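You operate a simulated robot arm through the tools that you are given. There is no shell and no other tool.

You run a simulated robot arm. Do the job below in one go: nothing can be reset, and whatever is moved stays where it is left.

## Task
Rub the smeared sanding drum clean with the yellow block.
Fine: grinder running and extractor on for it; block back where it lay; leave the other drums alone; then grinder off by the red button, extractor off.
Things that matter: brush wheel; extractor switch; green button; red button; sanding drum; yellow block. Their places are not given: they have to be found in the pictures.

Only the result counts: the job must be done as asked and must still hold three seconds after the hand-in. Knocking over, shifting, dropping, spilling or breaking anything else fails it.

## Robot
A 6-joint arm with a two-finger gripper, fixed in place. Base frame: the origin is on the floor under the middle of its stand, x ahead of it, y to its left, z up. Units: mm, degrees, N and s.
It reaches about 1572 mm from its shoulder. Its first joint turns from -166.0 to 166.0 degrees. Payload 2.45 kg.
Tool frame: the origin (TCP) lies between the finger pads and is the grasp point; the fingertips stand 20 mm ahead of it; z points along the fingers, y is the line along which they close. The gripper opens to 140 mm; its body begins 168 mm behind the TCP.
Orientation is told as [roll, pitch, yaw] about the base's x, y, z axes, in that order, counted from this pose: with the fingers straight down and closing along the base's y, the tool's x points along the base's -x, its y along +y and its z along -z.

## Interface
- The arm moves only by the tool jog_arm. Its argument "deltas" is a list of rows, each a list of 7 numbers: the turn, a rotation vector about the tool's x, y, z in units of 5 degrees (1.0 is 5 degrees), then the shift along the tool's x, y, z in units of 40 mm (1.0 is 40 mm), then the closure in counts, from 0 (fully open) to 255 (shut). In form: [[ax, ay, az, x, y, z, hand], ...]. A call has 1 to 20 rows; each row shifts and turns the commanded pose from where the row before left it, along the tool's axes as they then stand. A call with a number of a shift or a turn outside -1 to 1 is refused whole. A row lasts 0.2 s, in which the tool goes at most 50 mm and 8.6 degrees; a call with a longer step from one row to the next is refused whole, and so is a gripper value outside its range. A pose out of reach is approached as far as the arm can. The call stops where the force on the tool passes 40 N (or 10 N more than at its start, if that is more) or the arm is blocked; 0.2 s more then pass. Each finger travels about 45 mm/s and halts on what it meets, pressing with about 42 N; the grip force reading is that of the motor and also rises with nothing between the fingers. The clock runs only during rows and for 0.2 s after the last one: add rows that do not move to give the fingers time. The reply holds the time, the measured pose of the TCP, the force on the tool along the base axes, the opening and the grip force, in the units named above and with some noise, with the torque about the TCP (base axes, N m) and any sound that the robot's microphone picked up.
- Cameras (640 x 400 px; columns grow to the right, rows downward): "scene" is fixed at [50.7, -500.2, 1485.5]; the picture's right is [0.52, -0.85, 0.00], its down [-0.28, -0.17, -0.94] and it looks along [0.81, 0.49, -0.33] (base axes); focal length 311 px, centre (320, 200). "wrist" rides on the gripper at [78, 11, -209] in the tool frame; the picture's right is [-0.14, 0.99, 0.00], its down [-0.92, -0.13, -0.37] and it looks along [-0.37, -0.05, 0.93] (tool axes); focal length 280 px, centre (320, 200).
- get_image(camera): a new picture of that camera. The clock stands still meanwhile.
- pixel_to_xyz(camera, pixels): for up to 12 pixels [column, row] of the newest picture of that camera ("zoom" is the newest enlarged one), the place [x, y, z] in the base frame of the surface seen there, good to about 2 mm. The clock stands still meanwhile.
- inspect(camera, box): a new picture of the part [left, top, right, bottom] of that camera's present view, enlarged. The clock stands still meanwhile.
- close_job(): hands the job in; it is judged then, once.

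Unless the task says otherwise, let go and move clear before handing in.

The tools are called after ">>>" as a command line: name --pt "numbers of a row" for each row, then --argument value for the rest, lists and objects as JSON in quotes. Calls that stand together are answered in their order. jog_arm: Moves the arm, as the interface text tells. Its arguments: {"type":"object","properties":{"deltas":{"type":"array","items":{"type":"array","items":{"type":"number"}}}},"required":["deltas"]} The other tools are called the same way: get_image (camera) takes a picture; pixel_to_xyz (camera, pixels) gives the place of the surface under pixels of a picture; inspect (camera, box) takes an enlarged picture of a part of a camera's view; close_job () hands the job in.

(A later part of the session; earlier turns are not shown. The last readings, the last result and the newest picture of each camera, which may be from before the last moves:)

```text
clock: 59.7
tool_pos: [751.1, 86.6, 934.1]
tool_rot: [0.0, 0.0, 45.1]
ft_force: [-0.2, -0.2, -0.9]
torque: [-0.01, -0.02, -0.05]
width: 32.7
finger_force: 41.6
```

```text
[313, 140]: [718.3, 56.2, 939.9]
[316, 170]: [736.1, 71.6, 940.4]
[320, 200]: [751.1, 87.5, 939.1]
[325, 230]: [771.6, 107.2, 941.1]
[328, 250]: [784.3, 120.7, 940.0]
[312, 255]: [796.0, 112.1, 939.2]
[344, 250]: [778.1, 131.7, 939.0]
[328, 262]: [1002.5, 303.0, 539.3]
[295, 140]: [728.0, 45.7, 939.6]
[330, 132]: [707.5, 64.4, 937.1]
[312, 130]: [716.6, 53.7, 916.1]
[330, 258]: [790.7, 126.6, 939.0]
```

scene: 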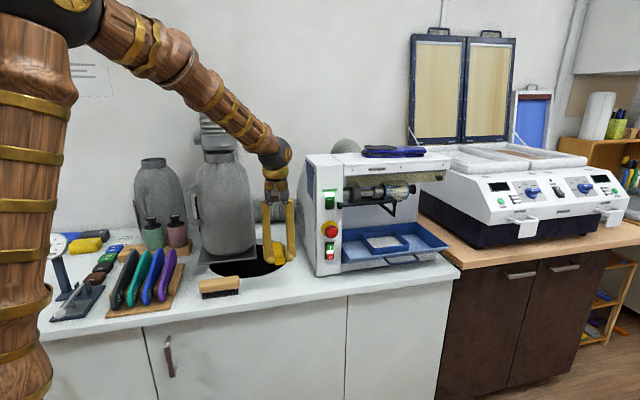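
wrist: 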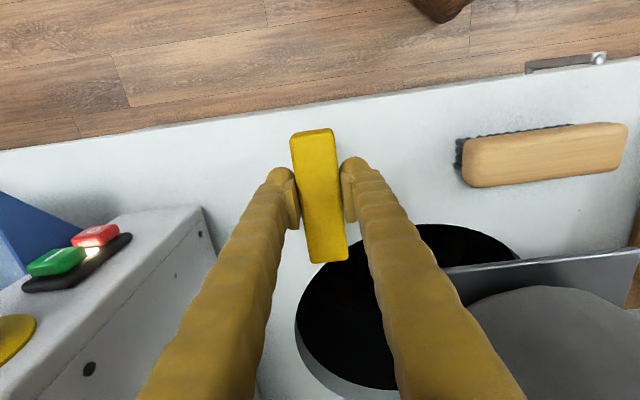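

The bar is held level near its middle: top 6 mm above the TCP, bottom 24 mm below, its rear end about 58 mm ahead. I'll back out, rise, and carry it along in front of the grinder to opposite the drum.

>>> jog_arm --pt "0 0 0 0.8875 0 -0.75 255" --pt "0 0 0 0.8875 0 -0.75 255" --pt "0 0 0 0.8875 0 -0.75 255" --pt "0 0 0 0.8875 0 -0.75 255" --pt "0 0 0 0 0 -0.85 255" --pt "0 0 0 0 0 -0.85 255" --pt "0 0 0 0 0 -0.85 255" --pt "0 0 0 0 0 -0.85 255" --pt "0 0 0 0 0 0 255"

>>> jog_arm --pt "0 0 0 0 -0.959 0 255" --pt "0 0 0 0 -0.959 0 255" --pt "0 0 0 0 -0.959 0 255" --pt "0 0 0 0 -0.959 0 255" --pt "0 0 0 0 -0.959 0 255" --pt "0 0 0 0 -0.959 0 255" --pt "0 0 0 0 -0.959 0 255" --pt "0 0 0 0 -0.959 0 255" --pt "0 0 0 0 -0.959 0 255" --pt "0 0 0 0 -0.959 0 255" --pt "0 0 0 0 -0.959 0 255" --pt "0 0 0 0 0 0 255"

>>> get_image --camera "wrist"

>>> get_image --camera "scene"

```text
clock: 61.7
tool_pos: [649.2, -14.5, 1192.4]
tool_rot: [0.0, 0.0, 45.1]
ft_force: [-0.7, 0.4, -0.8]
torque: [0.01, 0.0, 0.03]
width: 32.5
finger_force: 42.4
```

```text
clock: 64.3
tool_pos: [951.6, -315.8, 1191.1]
tool_rot: [0.0, 0.0, 45.1]
ft_force: [-0.4, -0.3, -1.1]
torque: [0.01, -0.03, 0.02]
width: 32.7
finger_force: 42.4
```

```text
taken
```

wrist: 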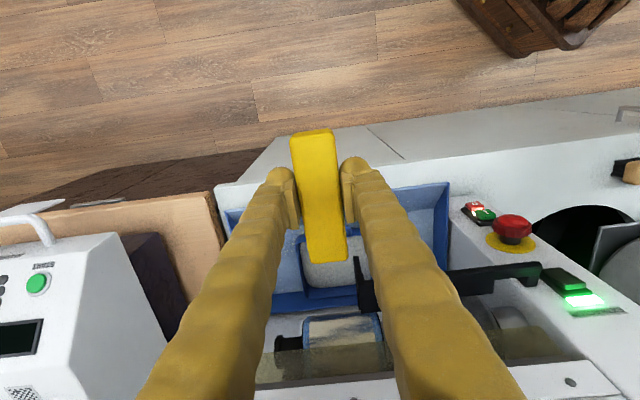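

```text
taken
```

scene: 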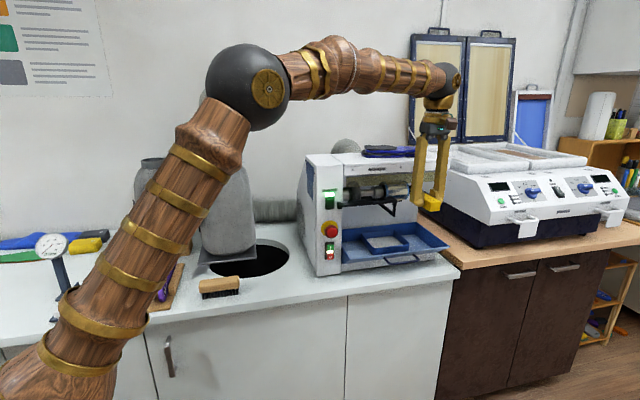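

The bar is in front of the grinder, and the drum shows in the wrist view at (300–385,315–345). I'll zoom in to measure the drum, rest and guard.

>>> inspect --camera "wrist" --box '[260, 240, 420, 400]'

>>> inspect --camera "scene" --box '[340, 165, 430, 221]'

>>> pixel_to_xyz --camera "wrist" --pixels '[[320, 325], [340, 325], [360, 322], [305, 330], [380, 320], [340, 318], [340, 345], [288, 343], [362, 285], [375, 305], [478, 280], [470, 270]]'

```text
2.50 times, centred on (340, 320) of wrist
```

zoom: 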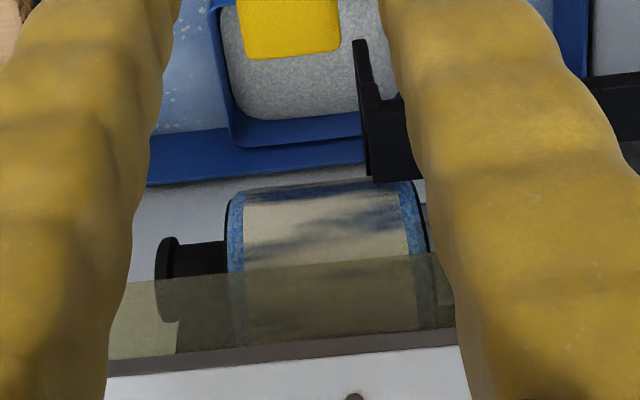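

```text
7.11 times, centred on (385, 193) of scene
```

zoom: 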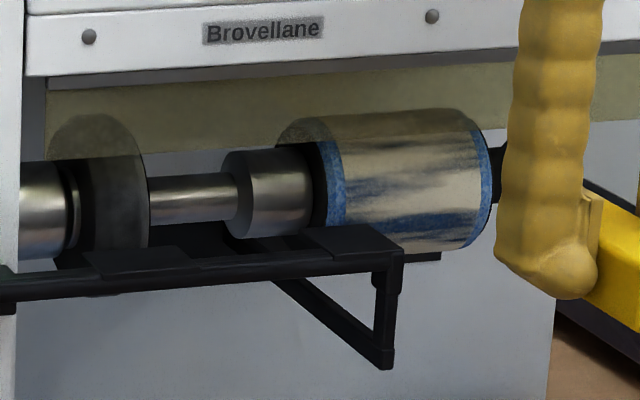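

```text
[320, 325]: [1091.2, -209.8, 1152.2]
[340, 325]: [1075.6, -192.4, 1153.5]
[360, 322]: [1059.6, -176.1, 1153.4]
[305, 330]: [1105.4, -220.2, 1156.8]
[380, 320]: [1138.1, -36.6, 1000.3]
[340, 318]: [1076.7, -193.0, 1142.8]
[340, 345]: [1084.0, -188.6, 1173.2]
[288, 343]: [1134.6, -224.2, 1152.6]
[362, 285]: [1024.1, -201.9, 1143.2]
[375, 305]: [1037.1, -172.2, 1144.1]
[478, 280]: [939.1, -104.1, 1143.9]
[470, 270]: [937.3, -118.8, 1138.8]
```

The drum is spinning (smear pattern changes each picture). It spans t≈848–939 with its front at s≈-624, z≈1150; the rest top is at z≈1144 and the guard edge at about z≈1185. I'll lower to TCP z≈1172 and bring the bar's end to about 20 mm from the drum.

>>> jog_arm --pt "0 0 0 0 0 0.48 255" --pt "0 0 0 -0.8 0 0 255" --pt "0 0 0 -0.8 0 0 255" --pt "0 0 0 -0.8 0 0 255" --pt "0 0 0 0 0 0 255"

>>> get_image --camera "wrist"

>>> inspect --camera "wrist" --box '[260, 180, 420, 300]'

>>> inspect --camera "scene" --box '[340, 145, 450, 221]'

```text
clock: 65.5
tool_pos: [1017.1, -245.1, 1168.9]
tool_rot: [0.0, 0.1, 45.0]
ft_force: [0.1, 0.1, -0.9]
torque: [0.01, 0.01, -0.01]
width: 32.5
finger_force: 42.0
```

```text
taken
```

wrist: 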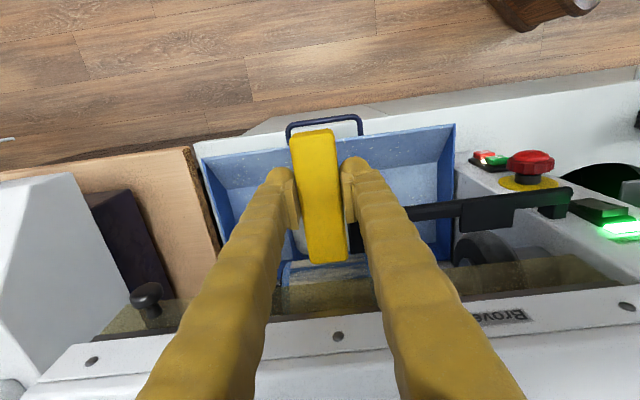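

```text
3.33 times, centred on (340, 240) of wrist
```

zoom: 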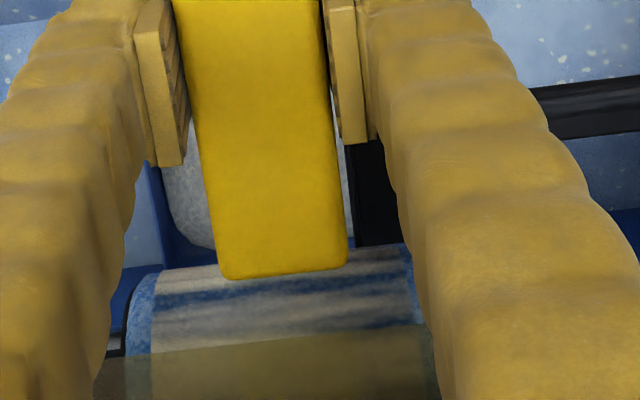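

```text
5.26 times, centred on (395, 183) of scene
```

zoom: 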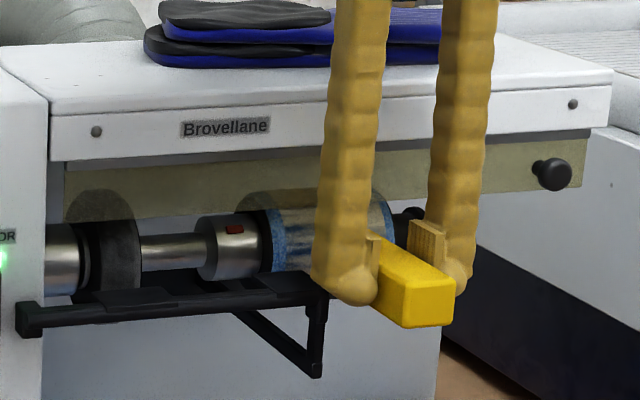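

The wrist view shows the bar's end just in front of the drum and under the guard line. I'll check the bar's exact height and end position.

>>> pixel_to_xyz --camera "wrist" --pixels '[[312, 150], [320, 200], [325, 230], [328, 250], [327, 257], [312, 258], [342, 255], [320, 272], [345, 268], [300, 272], [360, 265], [355, 240]]'

>>> jog_arm --pt "0 0 0 0 0 0 255"

>>> jog_arm --pt "0 0 0 0 0 0 255"

```text
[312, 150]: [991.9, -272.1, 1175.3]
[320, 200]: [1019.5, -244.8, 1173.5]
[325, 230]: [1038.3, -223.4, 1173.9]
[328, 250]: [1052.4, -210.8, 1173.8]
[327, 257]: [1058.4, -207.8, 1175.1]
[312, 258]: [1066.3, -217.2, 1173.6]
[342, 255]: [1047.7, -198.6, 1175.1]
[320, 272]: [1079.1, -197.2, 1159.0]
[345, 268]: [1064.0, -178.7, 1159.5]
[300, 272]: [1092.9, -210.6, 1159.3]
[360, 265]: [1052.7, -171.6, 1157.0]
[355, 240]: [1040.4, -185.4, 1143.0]
```

```text
clock: 65.9
tool_pos: [1015.8, -245.9, 1168.5]
tool_rot: [-0.1, 0.0, 45.1]
ft_force: [0.5, -0.6, -0.5]
torque: [-0.01, -0.03, 0.01]
width: 32.6
finger_force: 41.7
```

```text
clock: 66.3
tool_pos: [1017.5, -244.9, 1168.4]
tool_rot: [0.0, 0.0, 45.2]
ft_force: [0.1, -1.4, -0.5]
torque: [-0.02, 0.0, 0.01]
width: 32.8
finger_force: 41.7
```

The bar's top is at z≈1174 (bottom ≈1144), so I'll raise 4 mm to clear the rest, then close in to about 3 mm from the drum.

>>> jog_arm --pt "0 0 0 0 0 -0.1 255" --pt "0 0 0 -0.2 0 0 255" --pt "0 0 0 -0.15 0 0 255" --pt "0 0 0 -0.1 0 0 255" --pt "0 0 0 0 0 0 255"

>>> inspect --camera "wrist" --box '[260, 180, 420, 300]'

```text
clock: 67.5
tool_pos: [1029.7, -233.4, 1174.1]
tool_rot: [0.0, 0.1, 45.0]
ft_force: [-17.9, -18.6, -17.5]
torque: [-1.07, 1.07, 0.05]
width: 32.9
finger_force: 42.1
```

```text
3.33 times, centred on (340, 240) of wrist
```

zoom: 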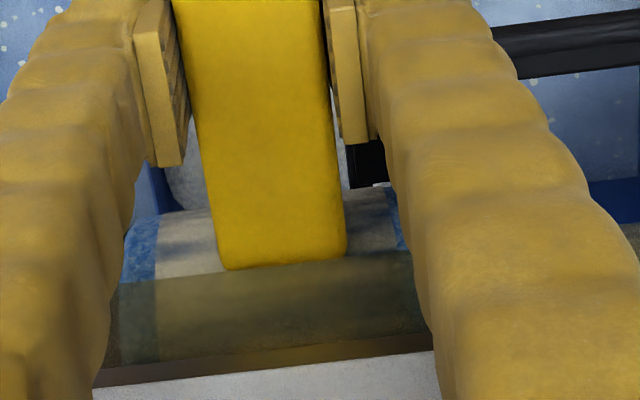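

The bar has met the drum: about 26 N pressing and 17 N downward drag at s≈-563. That's more than I want, so I'll ease back 1.5 mm.

>>> jog_arm --pt "0 0 0 0.0375 0 0 255" --pt "0 0 0 0 0 0 255"

>>> inspect --camera "wrist" --box '[260, 180, 420, 300]'

```text
clock: 68.1
tool_pos: [1030.4, -231.9, 1175.1]
tool_rot: [-0.1, -0.1, 45.1]
ft_force: [-8.5, -11.2, -7.7]
torque: [-0.57, 0.51, -0.11]
width: 32.7
finger_force: 41.9
```

```text
3.33 times, centred on (340, 240) of wrist
```

zoom: 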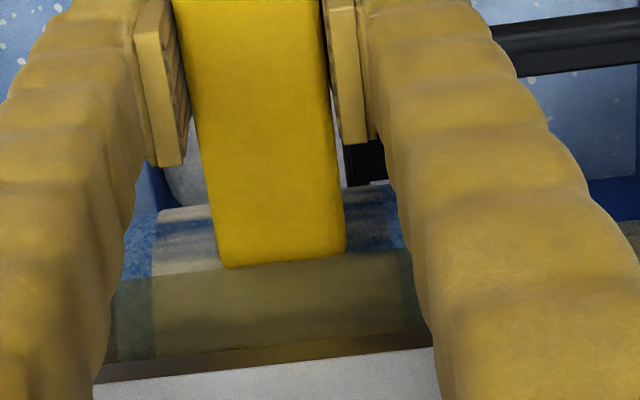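

Now it's a steady ~14 N press with ~8 N drag, and the bar is still level in the grip. I'll sweep slowly to the right end of the drum.

>>> jog_arm --pt "0 0 0 0 0 0 255" --pt "0 0 0 0 0 0 255" --pt "0 0 0 0 0 0 255" --pt "0 0 0 0 -0.05 0 255" --pt "0 0 0 0 -0.05 0 255" --pt "0 0 0 0 -0.05 0 255" --pt "0 0 0 0 -0.05 0 255" --pt "0 0 0 0 -0.05 0 255" --pt "0 0 0 0 -0.05 0 255" --pt "0 0 0 0 -0.05 0 255" --pt "0 0 0 0 -0.05 0 255" --pt "0 0 0 0 0 0 255"

>>> inspect --camera "wrist" --box '[260, 180, 420, 300]'

```text
clock: 70.7
tool_pos: [1041.4, -242.7, 1175.8]
tool_rot: [0.1, 0.0, 45.1]
ft_force: [0.6, 0.4, -1.3]
torque: [0.0, 0.01, 0.01]
width: 32.5
finger_force: 42.1
```

```text
3.33 times, centred on (340, 240) of wrist
```

zoom: 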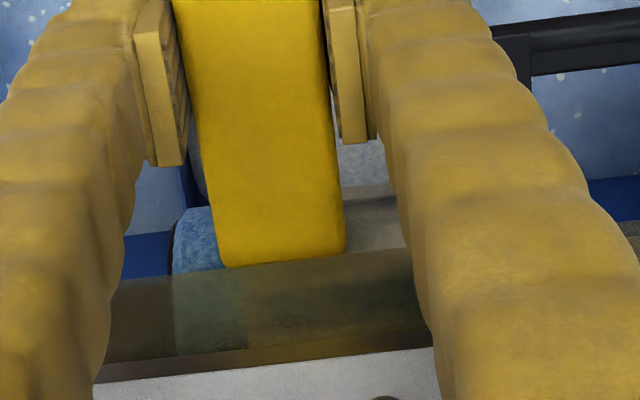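

The drum just right of the bar at zoom (195,235) already looks blue, so the smear is coming off, but contact faded as I swept. I'll press in 1 mm at a time to regain it.

>>> jog_arm --pt "0 0 0 -0.025 0 0 255" --pt "0 0 0 0 0 0 255"

```text
clock: 71.3
tool_pos: [1042.1, -244.2, 1176.3]
tool_rot: [-0.1, 0.1, 45.0]
ft_force: [-8.6, -9.8, -9.6]
torque: [-0.59, 0.61, -0.01]
width: 32.6
finger_force: 42.0
```

Back to ~13 N. I'll continue to the right end with a tiny inward feed to keep contact.

>>> jog_arm --pt "0 0 0 0 0 0 255" --pt "0 0 0 0 0 0 255" --pt "0 0 0 0 0 0 255" --pt "0 0 0 0 -0.05 0 255" --pt "0 0 0 0 -0.05 0 255" --pt "0 0 0 0 -0.05 0 255" --pt "0 0 0 0 -0.05 0 255"

>>> inspect --camera "wrist" --box '[260, 180, 420, 300]'

```text
clock: 72.9
tool_pos: [1048.6, -247.3, 1175.6]
tool_rot: [0.0, -0.1, 45.1]
ft_force: [0.2, 0.4, -0.7]
torque: [-0.03, 0.01, 0.0]
width: 32.7
finger_force: 42.0
```

```text
3.33 times, centred on (340, 240) of wrist
```

zoom: 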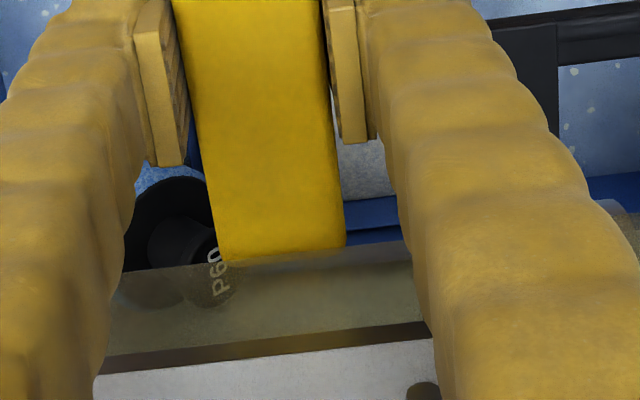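

Something changed: the zoom now shows a black end cap with "P60" at (210,270) where the drum surface was. I'll stop and look from the scene camera.

>>> inspect --camera "scene" --box '[340, 145, 450, 241]'

>>> get_image --camera "wrist"

>>> get_image --camera "scene"

```text
4.17 times, centred on (395, 193) of scene
```

zoom: 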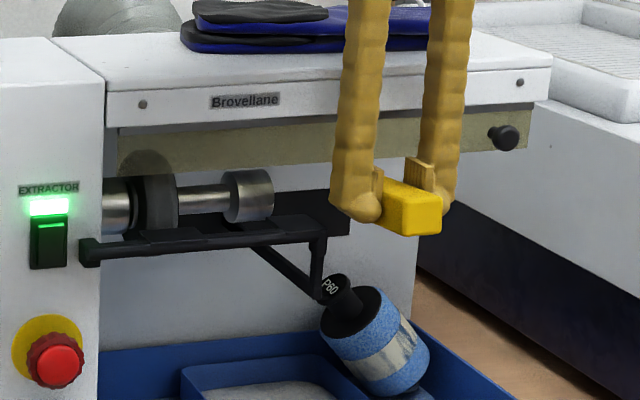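

```text
taken
```

wrist: 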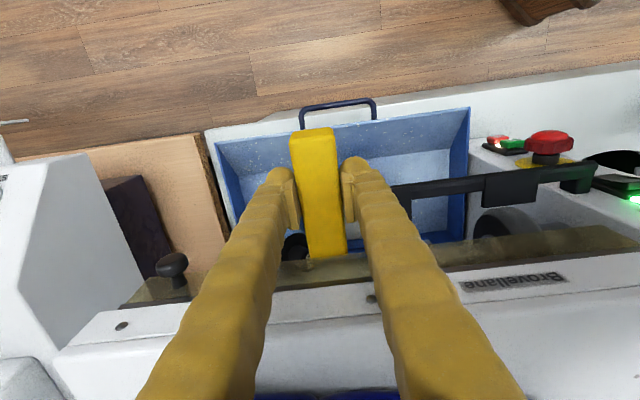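

```text
taken
```

scene: 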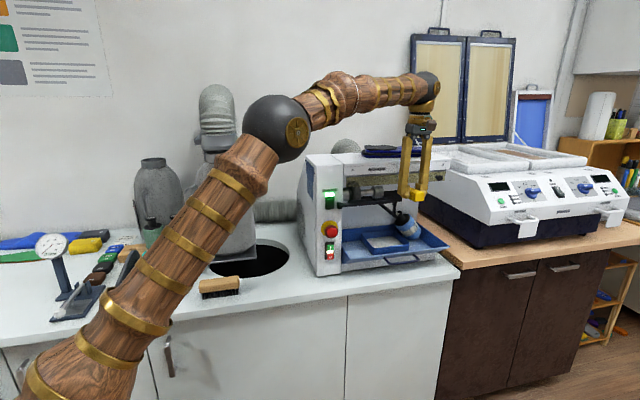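

The sanding drum has slid off the spindle to the right and is now lying tilted in the blue tray. My rightward sweep must have dragged it axially. I'll back the bar out clear of the machine, then look closely at the drum.

>>> jog_arm --pt "0 0 0 0.3 0 0 255" --pt "0 0 0 0.8 0 0 255" --pt "0 0 0 0.9 0 0 255" --pt "0 0 0 0.9 0 0 255" --pt "0 0 0 0 0 0 255"

>>> get_image --camera "wrist"

>>> inspect --camera "scene" --box '[350, 170, 450, 260]'

>>> inspect --camera "scene" --box '[360, 175, 400, 205]'

```text
clock: 74.1
tool_pos: [965.9, -333.7, 1175.4]
tool_rot: [0.0, 0.0, 45.1]
ft_force: [0.3, 0.3, -1.1]
torque: [-0.02, 0.0, 0.01]
width: 32.7
finger_force: 42.0
```

```text
taken
```

wrist: 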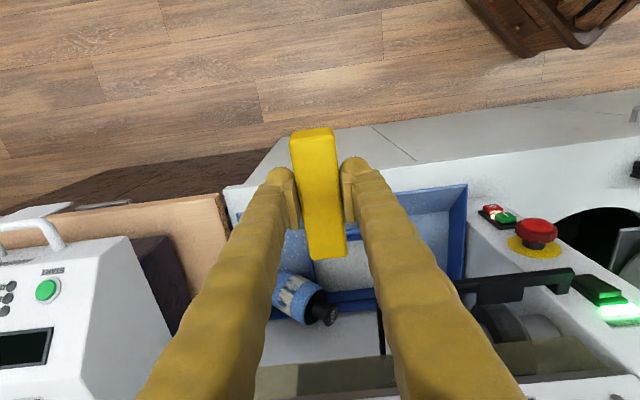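

```text
4.44 times, centred on (400, 215) of scene
```

zoom: 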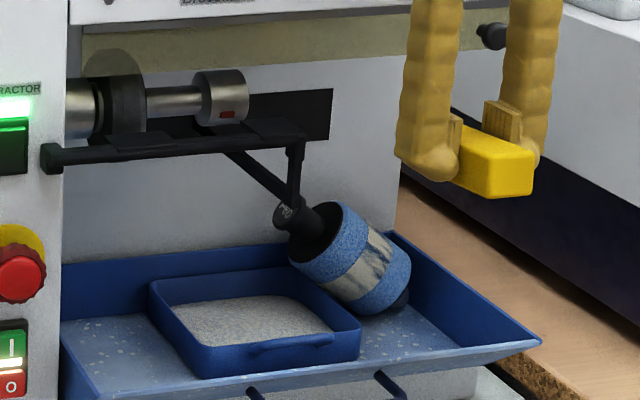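

```text
13.33 times, centred on (380, 190) of scene
```

zoom: 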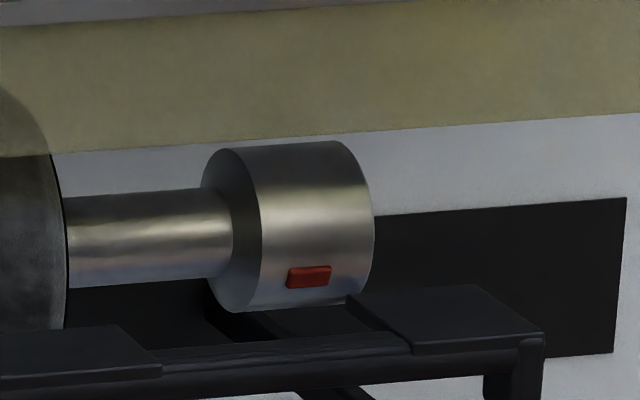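

Drum details: it has a black "P60" knob at one end and a short black shank at the other that plugs into the chuck with the red release at zoom (310,277). A narrower cream band remains on it. I'll first park the bar on the open counter, so I can then stop the grinder and refit the drum.

>>> jog_arm --pt "0 0 0 0 0.935 0 255" --pt "0 0 0 0 0.935 0 255" --pt "0 0 0 0 0.935 0 255" --pt "0 0 0 0 0.935 0 255" --pt "0 0 0 0 0.935 0 255" --pt "0 0 0 0 0.935 0 255" --pt "0 0 0 0 0.935 0 255" --pt "0 0 0 0 0.935 0 255" --pt "0 0 0 0 0.935 0 255" --pt "0 0 0 0 0.935 0 255" --pt "0 0 0 0 0.935 0 255" --pt "0 0 0 0 0.935 0 255" --pt "0 0 0 -0.605 0 1 255" --pt "0 0 0 -0.605 0 1 255" --pt "0 0 0 -0.605 0 1 255" --pt "0 0 0 -0.605 0 1 255" --pt "0 0 0 -0.605 0 1 255" --pt "0 0 0 -0.605 0 1 255" --pt "0 0 0 0 0 0 255"

>>> get_image --camera "wrist"

>>> pixel_to_xyz --camera "wrist" --pixels '[[313, 140], [320, 200], [328, 250], [312, 255], [344, 250], [330, 258], [330, 132], [340, 280], [300, 300], [316, 110]]'

```text
clock: 78.1
tool_pos: [751.1, 90.4, 935.4]
tool_rot: [0.0, -0.1, 45.2]
ft_force: [-0.4, -0.1, -1.8]
torque: [0.02, -0.07, 0.0]
width: 32.8
finger_force: 42.3
```

```text
taken
```

wrist: 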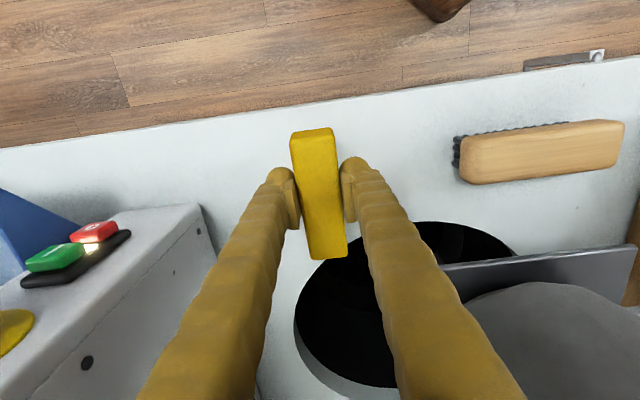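

```text
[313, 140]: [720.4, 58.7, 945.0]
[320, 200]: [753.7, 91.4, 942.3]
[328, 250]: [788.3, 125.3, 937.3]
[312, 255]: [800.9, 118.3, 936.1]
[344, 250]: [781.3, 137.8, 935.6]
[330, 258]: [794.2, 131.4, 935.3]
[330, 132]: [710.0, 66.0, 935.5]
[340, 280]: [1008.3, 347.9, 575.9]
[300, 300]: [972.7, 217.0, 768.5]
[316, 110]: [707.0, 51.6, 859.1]
```

The bar has pitched about 5° in the grip (front z≈945, rear ≈936). I'll tilt the tool 5° to level it, then lower it to just above the counter.

>>> jog_arm --pt "0 -1 0 0 0 0 255" --pt "0 0 0 0.07 0 0.5 255" --pt "0 0 0 0.07 0 0.5 255" --pt "0 0 0 0.06 0 0.15 255" --pt "0 0 0 0 0 0 255"

>>> get_image --camera "wrist"

>>> pixel_to_xyz --camera "wrist" --pixels '[[313, 140], [320, 200], [328, 250], [312, 255], [344, 250], [330, 258], [330, 132], [340, 280], [320, 285], [316, 110]]'

```text
clock: 79.3
tool_pos: [748.2, 85.3, 888.6]
tool_rot: [0.0, -5.0, 45.1]
ft_force: [-0.1, -0.4, -0.4]
torque: [-0.02, 0.0, 0.0]
width: 32.7
finger_force: 42.6
```

```text
taken
```

wrist: 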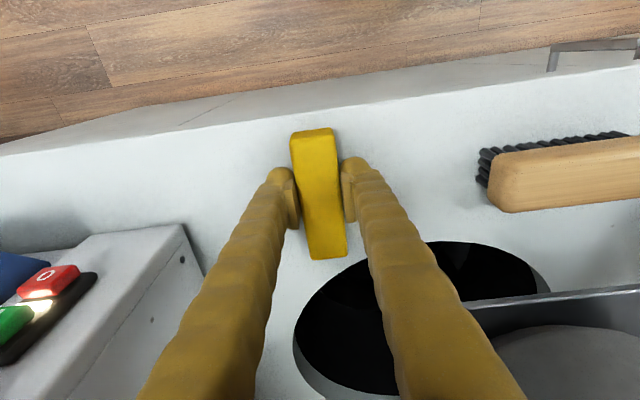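

```text
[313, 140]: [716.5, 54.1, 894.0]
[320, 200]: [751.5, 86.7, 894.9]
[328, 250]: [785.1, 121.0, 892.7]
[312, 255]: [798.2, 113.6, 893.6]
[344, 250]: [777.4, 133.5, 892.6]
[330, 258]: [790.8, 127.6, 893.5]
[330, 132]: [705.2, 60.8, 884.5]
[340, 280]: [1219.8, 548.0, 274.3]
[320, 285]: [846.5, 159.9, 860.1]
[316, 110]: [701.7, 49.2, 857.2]
```

The bar is level with its underside at about 863.5. I'll lower the last 3–4 mm and release.

>>> jog_arm --pt "0 0 0 0 0 0.05 255" --pt "0 0 0 0 0 0.03 255" --pt "0 0 0 0 0 0.02 255" --pt "0 0 0 0 0 0 255"

```text
clock: 80.3
tool_pos: [748.3, 86.1, 886.2]
tool_rot: [0.0, -5.0, 45.1]
ft_force: [0.2, 1.4, -0.3]
torque: [0.03, 0.02, 0.0]
width: 32.7
finger_force: 41.8
```

>>> jog_arm --pt "0 0 0 0 0 0.025 255" --pt "0 0 0 0 0 0 255"

```text
clock: 80.9
tool_pos: [749.9, 86.7, 885.3]
tool_rot: [-0.2, -5.0, 45.1]
ft_force: [-3.3, -0.8, 17.3]
torque: [0.74, -0.68, 0.14]
width: 32.5
finger_force: 41.9
```

Contact at 17 N, so the bar is down. I'll open and withdraw upward, and straighten the tool.

>>> jog_arm --pt "0 0 0 0 0 -0.03 200" --pt "0 0 0 0 0 0 165" --pt "0 0 0 0 0 0 165" --pt "0 0 0 0 0 -0.4 165" --pt "0 0 0 0 0 -0.8 165" --pt "0 0 0 0 0 -0.8 165" --pt "0 1 0 0 0 0 165" --pt "0 0 0 0 0 0 165"

>>> get_image --camera "wrist"

>>> pixel_to_xyz --camera "wrist" --pixels '[[304, 140], [326, 138], [314, 150], [320, 180], [324, 205], [310, 215], [336, 210], [324, 218], [310, 130], [345, 228], [330, 240], [320, 250]]'

```text
clock: 82.7
tool_pos: [744.5, 81.3, 966.6]
tool_rot: [0.0, -0.1, 45.1]
ft_force: [0.5, -0.7, 0.7]
torque: [0.0, 0.0, 0.03]
width: 49.2
finger_force: 0.0
```

```text
taken
```

wrist: 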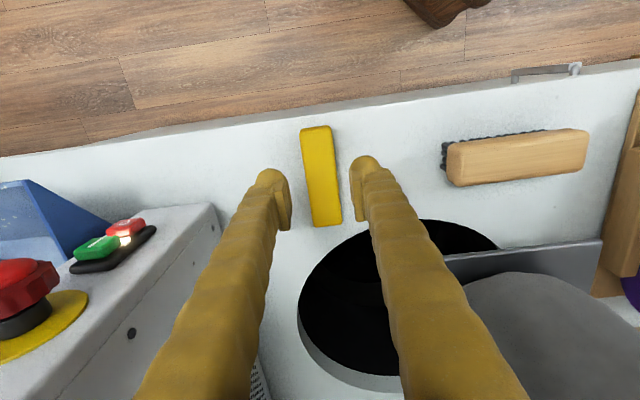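

```text
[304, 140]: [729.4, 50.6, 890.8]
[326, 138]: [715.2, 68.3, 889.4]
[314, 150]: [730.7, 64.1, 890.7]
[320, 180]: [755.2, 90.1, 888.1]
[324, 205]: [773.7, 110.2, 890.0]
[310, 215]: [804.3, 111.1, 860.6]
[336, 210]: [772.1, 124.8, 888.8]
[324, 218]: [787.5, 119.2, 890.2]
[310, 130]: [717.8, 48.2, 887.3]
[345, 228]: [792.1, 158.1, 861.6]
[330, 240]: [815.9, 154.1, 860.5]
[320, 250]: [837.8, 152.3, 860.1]
```

The bar sits flat on the open counter. Now I'll go press the red O button to stop the spindle before refitting the drum: back out, swing to horizontal, fingers closed.

>>> jog_arm --pt "0 0 0 0.9 -0.7 -0.3 255" --pt "0 0 0 0.9 -0.7 0 255" --pt "0 0 0 0.9 -0.7 0 255" --pt "0 0 0 0.9 -0.7 0 255" --pt "0 0 0 0.9 -0.7 0 255" --pt "0 -1 0 0 0 0 255" --pt "0 -1 0 0 0 0 255" --pt "0 -1 0 0 0 0 255" --pt "0 -1 0 0 0 0 255" --pt "0 -1 0 0 0 0 255" --pt "0 -1 0 0 0 0 255" --pt "0 -1 0 0 0 0 255" --pt "0 -1 0 0 0 0 255" --pt "0 -1 0 0 0 0 255" --pt "0 -1 0 0 0 0 255" --pt "0 -1 0 0 0 0 255" --pt "0 -1 0 0 0 0 255" --pt "0 -1 0 0 0 0 255" --pt "0 -1 0 0 0 0 255" --pt "0 -1 0 0 0 0 255"

>>> jog_arm --pt "0 -1 0 0 0 0 255" --pt "0 -1 0 0 0 0 255" --pt "0 -1 0 0 0 0 255" --pt "0 0 0 0 0 0 255"

>>> get_image --camera "wrist"

>>> inspect --camera "scene" --box '[300, 150, 460, 280]'

```text
clock: 86.9
tool_pos: [716.8, -145.8, 977.2]
tool_rot: [0.0, -75.1, 45.2]
ft_force: [0.6, -1.0, 0.0]
torque: [0.02, 0.03, 0.01]
width: 0.2
finger_force: 29.4
```

```text
clock: 87.9
tool_pos: [714.5, -145.4, 977.6]
tool_rot: [-135.7, -89.8, -179.3]
ft_force: [0.5, 0.5, 0.1]
torque: [0.01, 0.01, -0.05]
width: 0.3
finger_force: 29.5
```

```text
taken
```

wrist: 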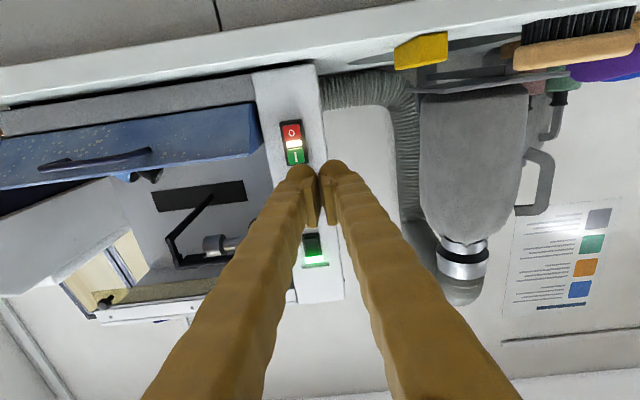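

```text
3.08 times, centred on (380, 215) of scene
```

zoom: 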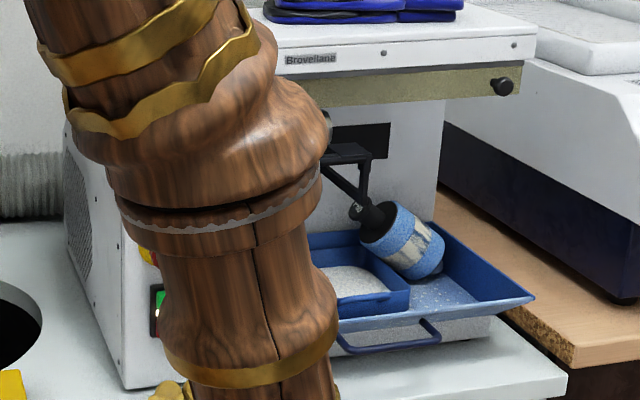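

The lamp between O and I is still lit. I'll line the dome up with the red O and approach to about 14 mm short.

>>> jog_arm --pt "0 0 0 0.33 -0.29 0 255" --pt "0 0 0 0.33 -0.29 0 255" --pt "0 0 0 0 0 0.95 255" --pt "0 0 0 0 0 0.95 255" --pt "0 0 0 0 0 0.95 255" --pt "0 0 0 0 0 0.95 255" --pt "0 0 0 0 0 0 255"

>>> inspect --camera "wrist" --box '[250, 60, 390, 240]'

```text
clock: 89.5
tool_pos: [838.3, -54.1, 951.2]
tool_rot: [-45.8, -90.0, 90.8]
ft_force: [0.7, -0.8, 0.1]
torque: [0.01, -0.03, 0.04]
width: 0.1
finger_force: 29.1
```

```text
2.22 times, centred on (320, 150) of wrist
```

zoom: 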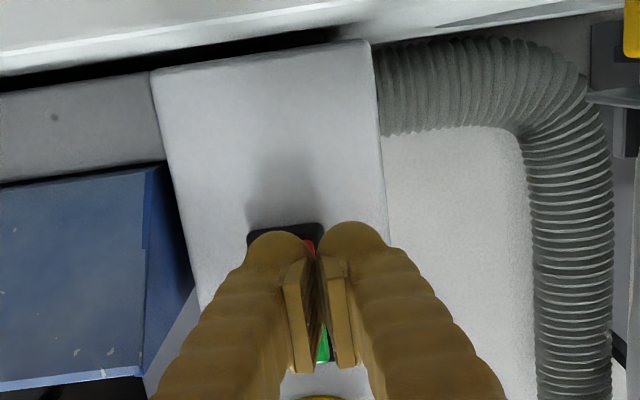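

The left dome covers the red O. Pressing in small steps.

>>> jog_arm --pt "0 0 0 0 0 0.2 255" --pt "0 0 0 0 0 0.15 255" --pt "0 0 0 0 0 0.1 255" --pt "0 0 0 0 0 0.05 255" --pt "0 0 0 0 0 0 255"

```text
clock: 90.7
tool_pos: [852.5, -38.4, 952.2]
tool_rot: [-64.4, -89.9, 109.6]
ft_force: [-0.9, -2.7, -0.1]
torque: [-0.05, 0.03, -0.01]
width: 0.0
finger_force: 29.6
heard: click
```

A click. I'll back off and check that the lamp is out.

>>> jog_arm --pt "0 0 0 0 0 -0.3 255" --pt "0 0 0 0 0 -0.9 255" --pt "0 0 0 0 0 -0.9 255" --pt "0 0 0 0 0 -0.9 255" --pt "0 0 0 0 0 -0.9 255" --pt "0 0 0 0 0 -0.9 255" --pt "0 0 0 0 0 0 255"

>>> get_image --camera "wrist"

```text
clock: 92.3
tool_pos: [719.3, -174.1, 949.7]
tool_rot: [-78.8, -90.0, 123.9]
ft_force: [-0.7, 0.7, 0.2]
torque: [0.0, -0.01, 0.01]
width: 0.3
finger_force: 29.6
```

```text
taken
```

wrist: 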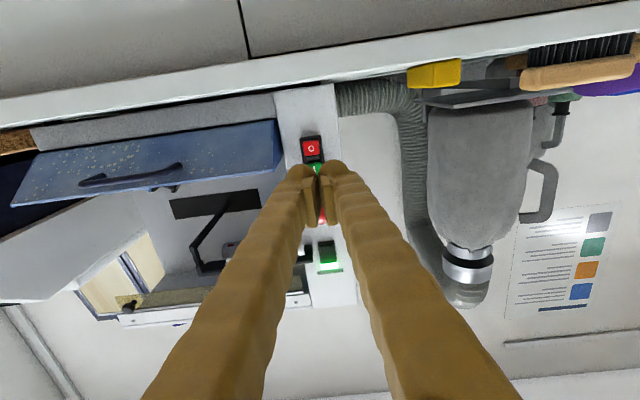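

The lamp is out, so the spindle is stopped. I'll rise, tilt back to 45°, open the hand and move opposite the tray to look at the drum.

>>> jog_arm --pt "0 0 0 -1 0 0 0" --pt "0 0 0 -1 0 0 0" --pt "0 0 0 -1 0 0 0" --pt "0 0 0 -1 0 0 0" --pt "0 0 0 -1 0 0 0" --pt "0 1 0 0 0 0 0" --pt "0 1 0 0 0 0 0" --pt "0 1 0 0 0 0 0" --pt "0 1 0 0 0 0 0" --pt "0 1 0 0 0 0 0" --pt "0 1 0 0 0 0 0" --pt "0 1 0 0 0 0 0" --pt "0 1 0 0 0 0 0" --pt "0 1 0 0 0 0 0" --pt "0 0 0 0 -1 0 0" --pt "0 0 0 0 -1 0 0" --pt "0 0 0 0 -1 0 0" --pt "0 0 0 0 -1 0 0" --pt "0 0 0 0 -1 0 0" --pt "0 0 0 0 -1 0 0"

>>> get_image --camera "wrist"

>>> inspect --camera "wrist" --box '[220, 120, 420, 320]'

>>> inspect --camera "scene" --box '[370, 200, 440, 250]'

```text
clock: 96.5
tool_pos: [887.8, -346.1, 1153.7]
tool_rot: [-0.1, -45.0, 45.1]
ft_force: [0.1, -0.2, 1.0]
torque: [-0.05, 0.05, -0.02]
width: 139.9
finger_force: 0.1
```

```text
taken
```

wrist: 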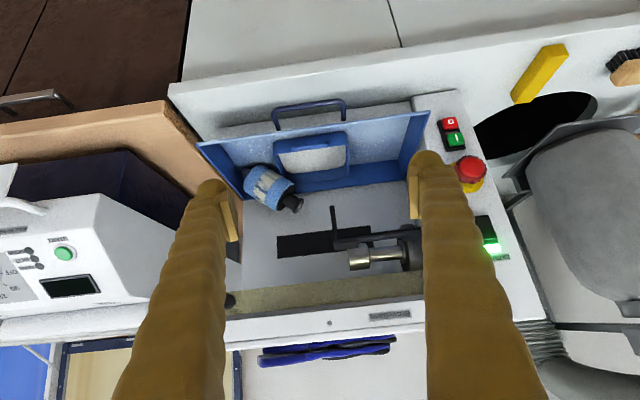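

```text
2.00 times, centred on (320, 220) of wrist
```

zoom: 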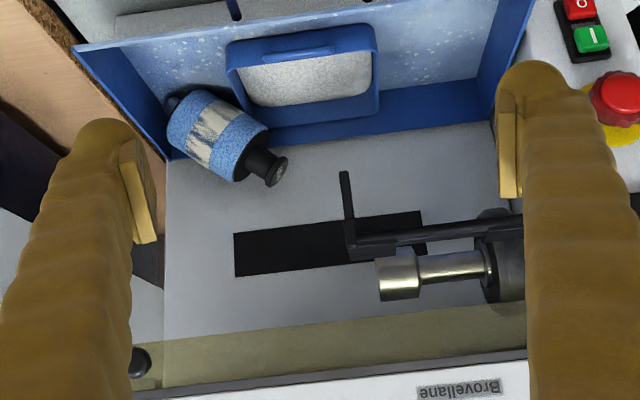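

```text
8.00 times, centred on (405, 225) of scene
```

zoom: 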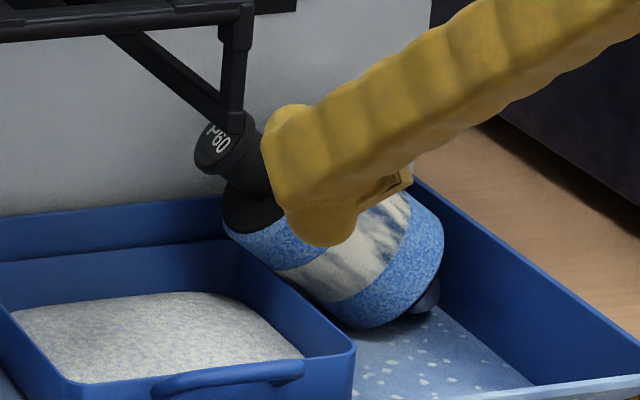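

The knob end points up toward the middle and the shank end sits at the lower right of the tray. I'll measure the drum's pose, the chuck, and how much room there is to the right of the grinder.

>>> pixel_to_xyz --camera "wrist" --pixels '[[294, 202], [286, 200], [278, 190], [262, 178], [250, 172], [248, 168], [268, 188], [362, 258], [350, 262], [150, 235], [180, 280], [100, 200]]'

>>> pixel_to_xyz --camera "zoom" --pixels '[[218, 145], [245, 170], [250, 205], [270, 240], [330, 270], [380, 290], [430, 290], [400, 250], [420, 235], [340, 310], [430, 230], [235, 200]]'

>>> pixel_to_xyz --camera "scene" --pixels '[[440, 170], [450, 200], [450, 235], [480, 150], [490, 200], [520, 215], [455, 155], [600, 165], [440, 155], [430, 210], [470, 180], [560, 150]]'

```text
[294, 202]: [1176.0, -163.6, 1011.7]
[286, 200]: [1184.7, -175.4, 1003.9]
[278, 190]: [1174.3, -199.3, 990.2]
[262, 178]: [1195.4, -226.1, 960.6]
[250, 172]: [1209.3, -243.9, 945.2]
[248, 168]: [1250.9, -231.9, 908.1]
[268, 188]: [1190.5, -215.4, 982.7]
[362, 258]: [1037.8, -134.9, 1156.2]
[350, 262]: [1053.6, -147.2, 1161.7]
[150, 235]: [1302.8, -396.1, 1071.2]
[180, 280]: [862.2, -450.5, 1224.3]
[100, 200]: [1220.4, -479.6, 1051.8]
```

```text
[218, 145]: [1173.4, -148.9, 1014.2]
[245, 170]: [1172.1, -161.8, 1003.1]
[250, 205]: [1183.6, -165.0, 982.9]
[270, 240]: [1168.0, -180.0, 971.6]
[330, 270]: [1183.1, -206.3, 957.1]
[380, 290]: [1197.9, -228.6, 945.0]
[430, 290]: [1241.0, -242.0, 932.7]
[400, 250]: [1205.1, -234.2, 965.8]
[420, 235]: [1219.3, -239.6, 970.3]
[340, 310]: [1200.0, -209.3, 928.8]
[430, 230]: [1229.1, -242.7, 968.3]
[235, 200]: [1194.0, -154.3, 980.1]
```

```text
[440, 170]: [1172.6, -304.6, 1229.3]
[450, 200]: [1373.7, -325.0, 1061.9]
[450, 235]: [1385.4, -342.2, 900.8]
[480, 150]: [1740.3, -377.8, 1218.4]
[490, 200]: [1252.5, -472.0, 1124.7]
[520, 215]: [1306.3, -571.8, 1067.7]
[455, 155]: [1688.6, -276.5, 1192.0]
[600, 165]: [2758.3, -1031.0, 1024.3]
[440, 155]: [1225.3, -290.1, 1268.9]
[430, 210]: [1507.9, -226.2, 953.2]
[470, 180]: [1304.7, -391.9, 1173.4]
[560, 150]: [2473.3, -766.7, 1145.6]
```

The drum lies mostly in the u–z plane: knob near (t≈941, s≈-720, z≈1005), shank end low at t≈1040. The chuck axis is near s≈-664, z≈1148. I'll move closer for accurate measurements before planning the pick-up.

>>> jog_arm --pt "0 0 0 -0.295 -0.583 1 0" --pt "0 0 0 -0.295 -0.583 1 0" --pt "0 0 0 -0.295 -0.583 1 0" --pt "0 0 0 0 0 0 0"

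>>> get_image --camera "wrist"

>>> inspect --camera "wrist" --box '[220, 80, 420, 205]'

>>> inspect --camera "wrist" --box '[260, 200, 420, 300]'

```text
clock: 97.5
tool_pos: [1018.0, -313.7, 1094.8]
tool_rot: [0.0, -45.0, 45.1]
ft_force: [0.7, 0.3, 0.3]
torque: [-0.02, -0.01, 0.01]
width: 140.2
finger_force: 0.0
```

```text
taken
```

wrist: 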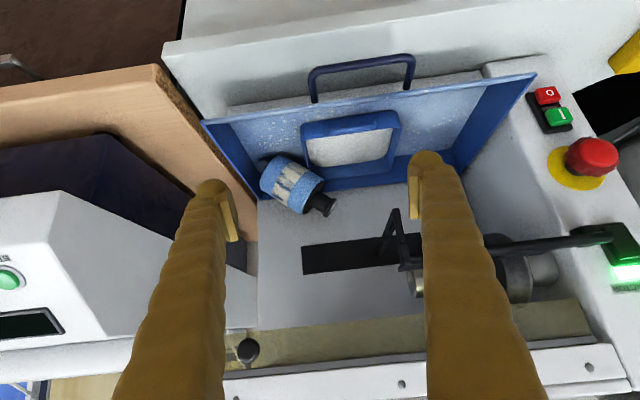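

```text
3.20 times, centred on (320, 142) of wrist
```

zoom: 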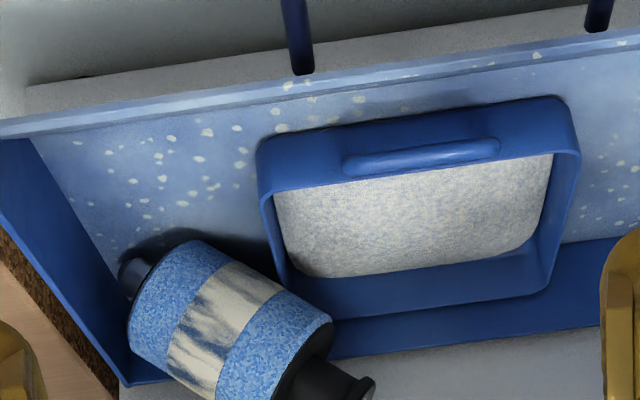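

```text
4.00 times, centred on (340, 250) of wrist
```

zoom: 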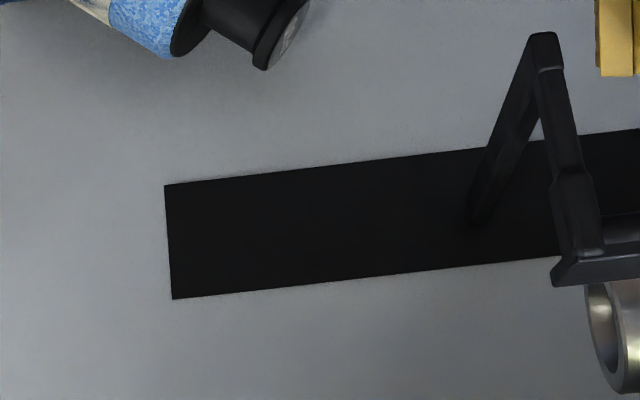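

The drum rests in the back-right corner of the tray and leans over its back wall, knob toward the middle; the chuck's open socket shows at (605,340) in the last zoom. I'll sample points to fit the drum axis, the tray wall and the chuck.

>>> pixel_to_xyz --camera "wrist" --pixels '[[263, 166], [279, 160], [268, 178], [291, 178], [300, 172], [288, 190], [316, 184], [306, 198], [312, 190], [326, 204], [333, 200], [319, 198]]'

>>> pixel_to_xyz --camera "wrist" --pixels '[[370, 176], [370, 186], [380, 178], [257, 138], [240, 160], [246, 175], [340, 220], [405, 285], [412, 290], [410, 275], [405, 262], [300, 200]]'

>>> inspect --camera "wrist" --box '[380, 220, 460, 310]'

```text
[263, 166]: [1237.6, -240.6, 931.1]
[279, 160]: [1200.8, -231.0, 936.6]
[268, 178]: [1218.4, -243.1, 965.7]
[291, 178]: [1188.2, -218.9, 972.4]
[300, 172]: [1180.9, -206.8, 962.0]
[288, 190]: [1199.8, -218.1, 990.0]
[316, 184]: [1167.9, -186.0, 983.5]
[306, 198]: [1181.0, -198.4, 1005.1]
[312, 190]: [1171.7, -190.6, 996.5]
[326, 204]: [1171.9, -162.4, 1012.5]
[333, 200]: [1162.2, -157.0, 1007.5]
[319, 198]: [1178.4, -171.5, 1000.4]
```

```text
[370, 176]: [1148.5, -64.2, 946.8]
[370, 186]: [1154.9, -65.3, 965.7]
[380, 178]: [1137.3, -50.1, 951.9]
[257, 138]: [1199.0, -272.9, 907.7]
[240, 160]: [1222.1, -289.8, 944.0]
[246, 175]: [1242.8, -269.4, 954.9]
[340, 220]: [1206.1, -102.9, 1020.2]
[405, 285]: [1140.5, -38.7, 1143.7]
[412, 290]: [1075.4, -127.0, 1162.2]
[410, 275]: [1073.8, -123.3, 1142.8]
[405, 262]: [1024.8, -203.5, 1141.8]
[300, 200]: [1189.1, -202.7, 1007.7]
```

```text
4.44 times, centred on (420, 265) of wrist
```

zoom: 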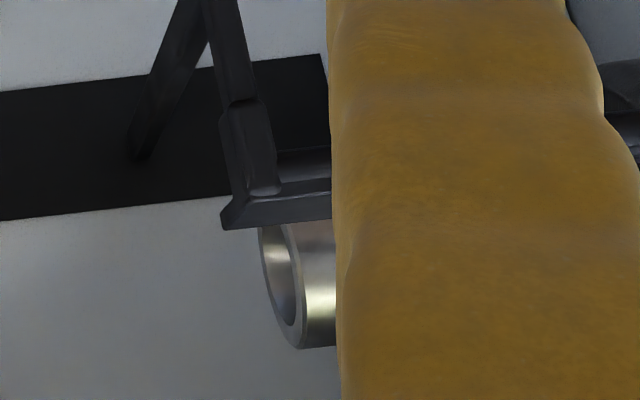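

I can now place the drum: axis 35° up-left in the u–z plane at s≈-725, flange centre ≈(t 938, z 1006), body touching the tray's back wall. I'll zoom on the knob and on the inner container near it.

>>> inspect --camera "wrist" --box '[285, 165, 355, 225]'

>>> pixel_to_xyz --camera "zoom" --pixels '[[250, 220], [270, 230], [290, 240], [310, 250], [330, 250], [350, 255], [365, 230], [330, 215], [300, 290], [320, 300], [380, 200], [250, 330]]'

>>> pixel_to_xyz --camera "wrist" --pixels '[[302, 128], [306, 150], [309, 166], [320, 172], [360, 165], [395, 115], [345, 125], [330, 180], [345, 175], [345, 185], [355, 195], [330, 165]]'

```text
6.67 times, centred on (320, 195) of wrist
```

zoom: 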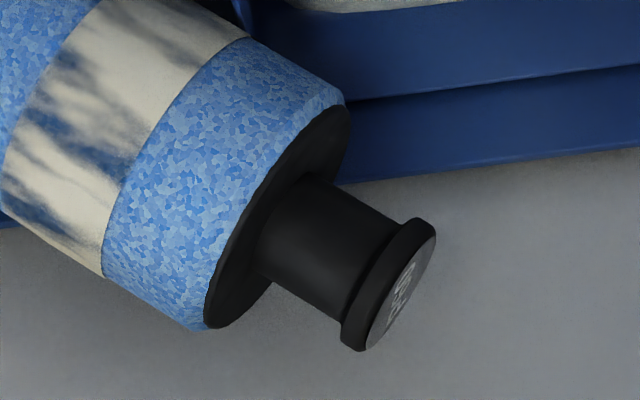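

```text
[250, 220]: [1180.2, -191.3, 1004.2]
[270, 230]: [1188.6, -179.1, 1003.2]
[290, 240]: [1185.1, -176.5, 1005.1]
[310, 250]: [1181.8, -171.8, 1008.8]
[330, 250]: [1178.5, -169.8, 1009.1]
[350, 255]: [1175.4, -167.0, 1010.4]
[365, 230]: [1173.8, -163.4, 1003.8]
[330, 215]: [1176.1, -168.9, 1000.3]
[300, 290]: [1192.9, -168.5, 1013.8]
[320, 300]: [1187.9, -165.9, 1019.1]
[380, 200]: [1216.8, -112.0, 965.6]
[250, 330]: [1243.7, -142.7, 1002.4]
```

```text
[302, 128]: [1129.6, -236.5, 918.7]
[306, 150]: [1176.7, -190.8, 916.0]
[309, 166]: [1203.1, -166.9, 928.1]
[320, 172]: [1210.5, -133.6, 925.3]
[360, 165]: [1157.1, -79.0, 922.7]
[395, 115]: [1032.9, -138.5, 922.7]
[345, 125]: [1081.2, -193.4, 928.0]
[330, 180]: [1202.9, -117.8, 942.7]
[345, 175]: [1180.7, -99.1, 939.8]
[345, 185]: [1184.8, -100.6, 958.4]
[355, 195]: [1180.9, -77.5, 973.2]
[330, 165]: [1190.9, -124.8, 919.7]
```

The neck is about 27 mm across and 24 mm long with a 34 mm flange about 9 mm thick. I'll sample the flange face and rim precisely, since I mean to grip it there.

>>> inspect --camera "wrist" --box '[285, 165, 355, 225]'

>>> pixel_to_xyz --camera "zoom" --pixels '[[400, 285], [392, 315], [415, 255], [378, 285], [390, 255], [362, 325], [405, 228], [355, 300], [380, 240], [300, 220], [340, 270], [280, 260]]'

```text
6.67 times, centred on (320, 195) of wrist
```

zoom: 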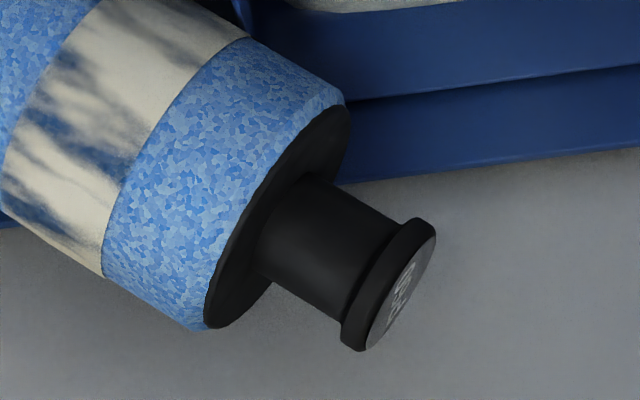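

```text
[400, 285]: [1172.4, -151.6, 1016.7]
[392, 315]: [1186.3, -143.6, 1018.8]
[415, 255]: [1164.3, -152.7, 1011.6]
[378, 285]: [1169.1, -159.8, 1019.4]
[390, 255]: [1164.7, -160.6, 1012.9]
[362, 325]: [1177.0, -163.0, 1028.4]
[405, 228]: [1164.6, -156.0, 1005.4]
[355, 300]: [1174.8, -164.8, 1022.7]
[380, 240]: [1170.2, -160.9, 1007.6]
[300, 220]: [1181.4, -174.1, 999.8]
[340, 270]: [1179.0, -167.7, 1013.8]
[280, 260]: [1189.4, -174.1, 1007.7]
```

The refined flange centre is about (t 941, s -727, z 1014) with the axis 38° up-left. Before going in I'll check the tray lip and handle heights for camera clearance.

>>> pixel_to_xyz --camera "wrist" --pixels '[[300, 113], [450, 88], [360, 62], [315, 95], [410, 75], [220, 123], [250, 120], [394, 212], [400, 240], [385, 255], [520, 78], [330, 105]]'

```text
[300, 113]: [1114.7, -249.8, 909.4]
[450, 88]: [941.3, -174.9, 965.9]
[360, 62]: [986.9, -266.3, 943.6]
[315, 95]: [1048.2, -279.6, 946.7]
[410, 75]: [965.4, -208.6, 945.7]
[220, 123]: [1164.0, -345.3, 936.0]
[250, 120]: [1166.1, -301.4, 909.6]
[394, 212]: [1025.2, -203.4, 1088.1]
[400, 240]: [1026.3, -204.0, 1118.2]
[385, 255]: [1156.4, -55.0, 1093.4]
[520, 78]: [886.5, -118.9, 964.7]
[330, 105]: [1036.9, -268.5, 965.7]
```

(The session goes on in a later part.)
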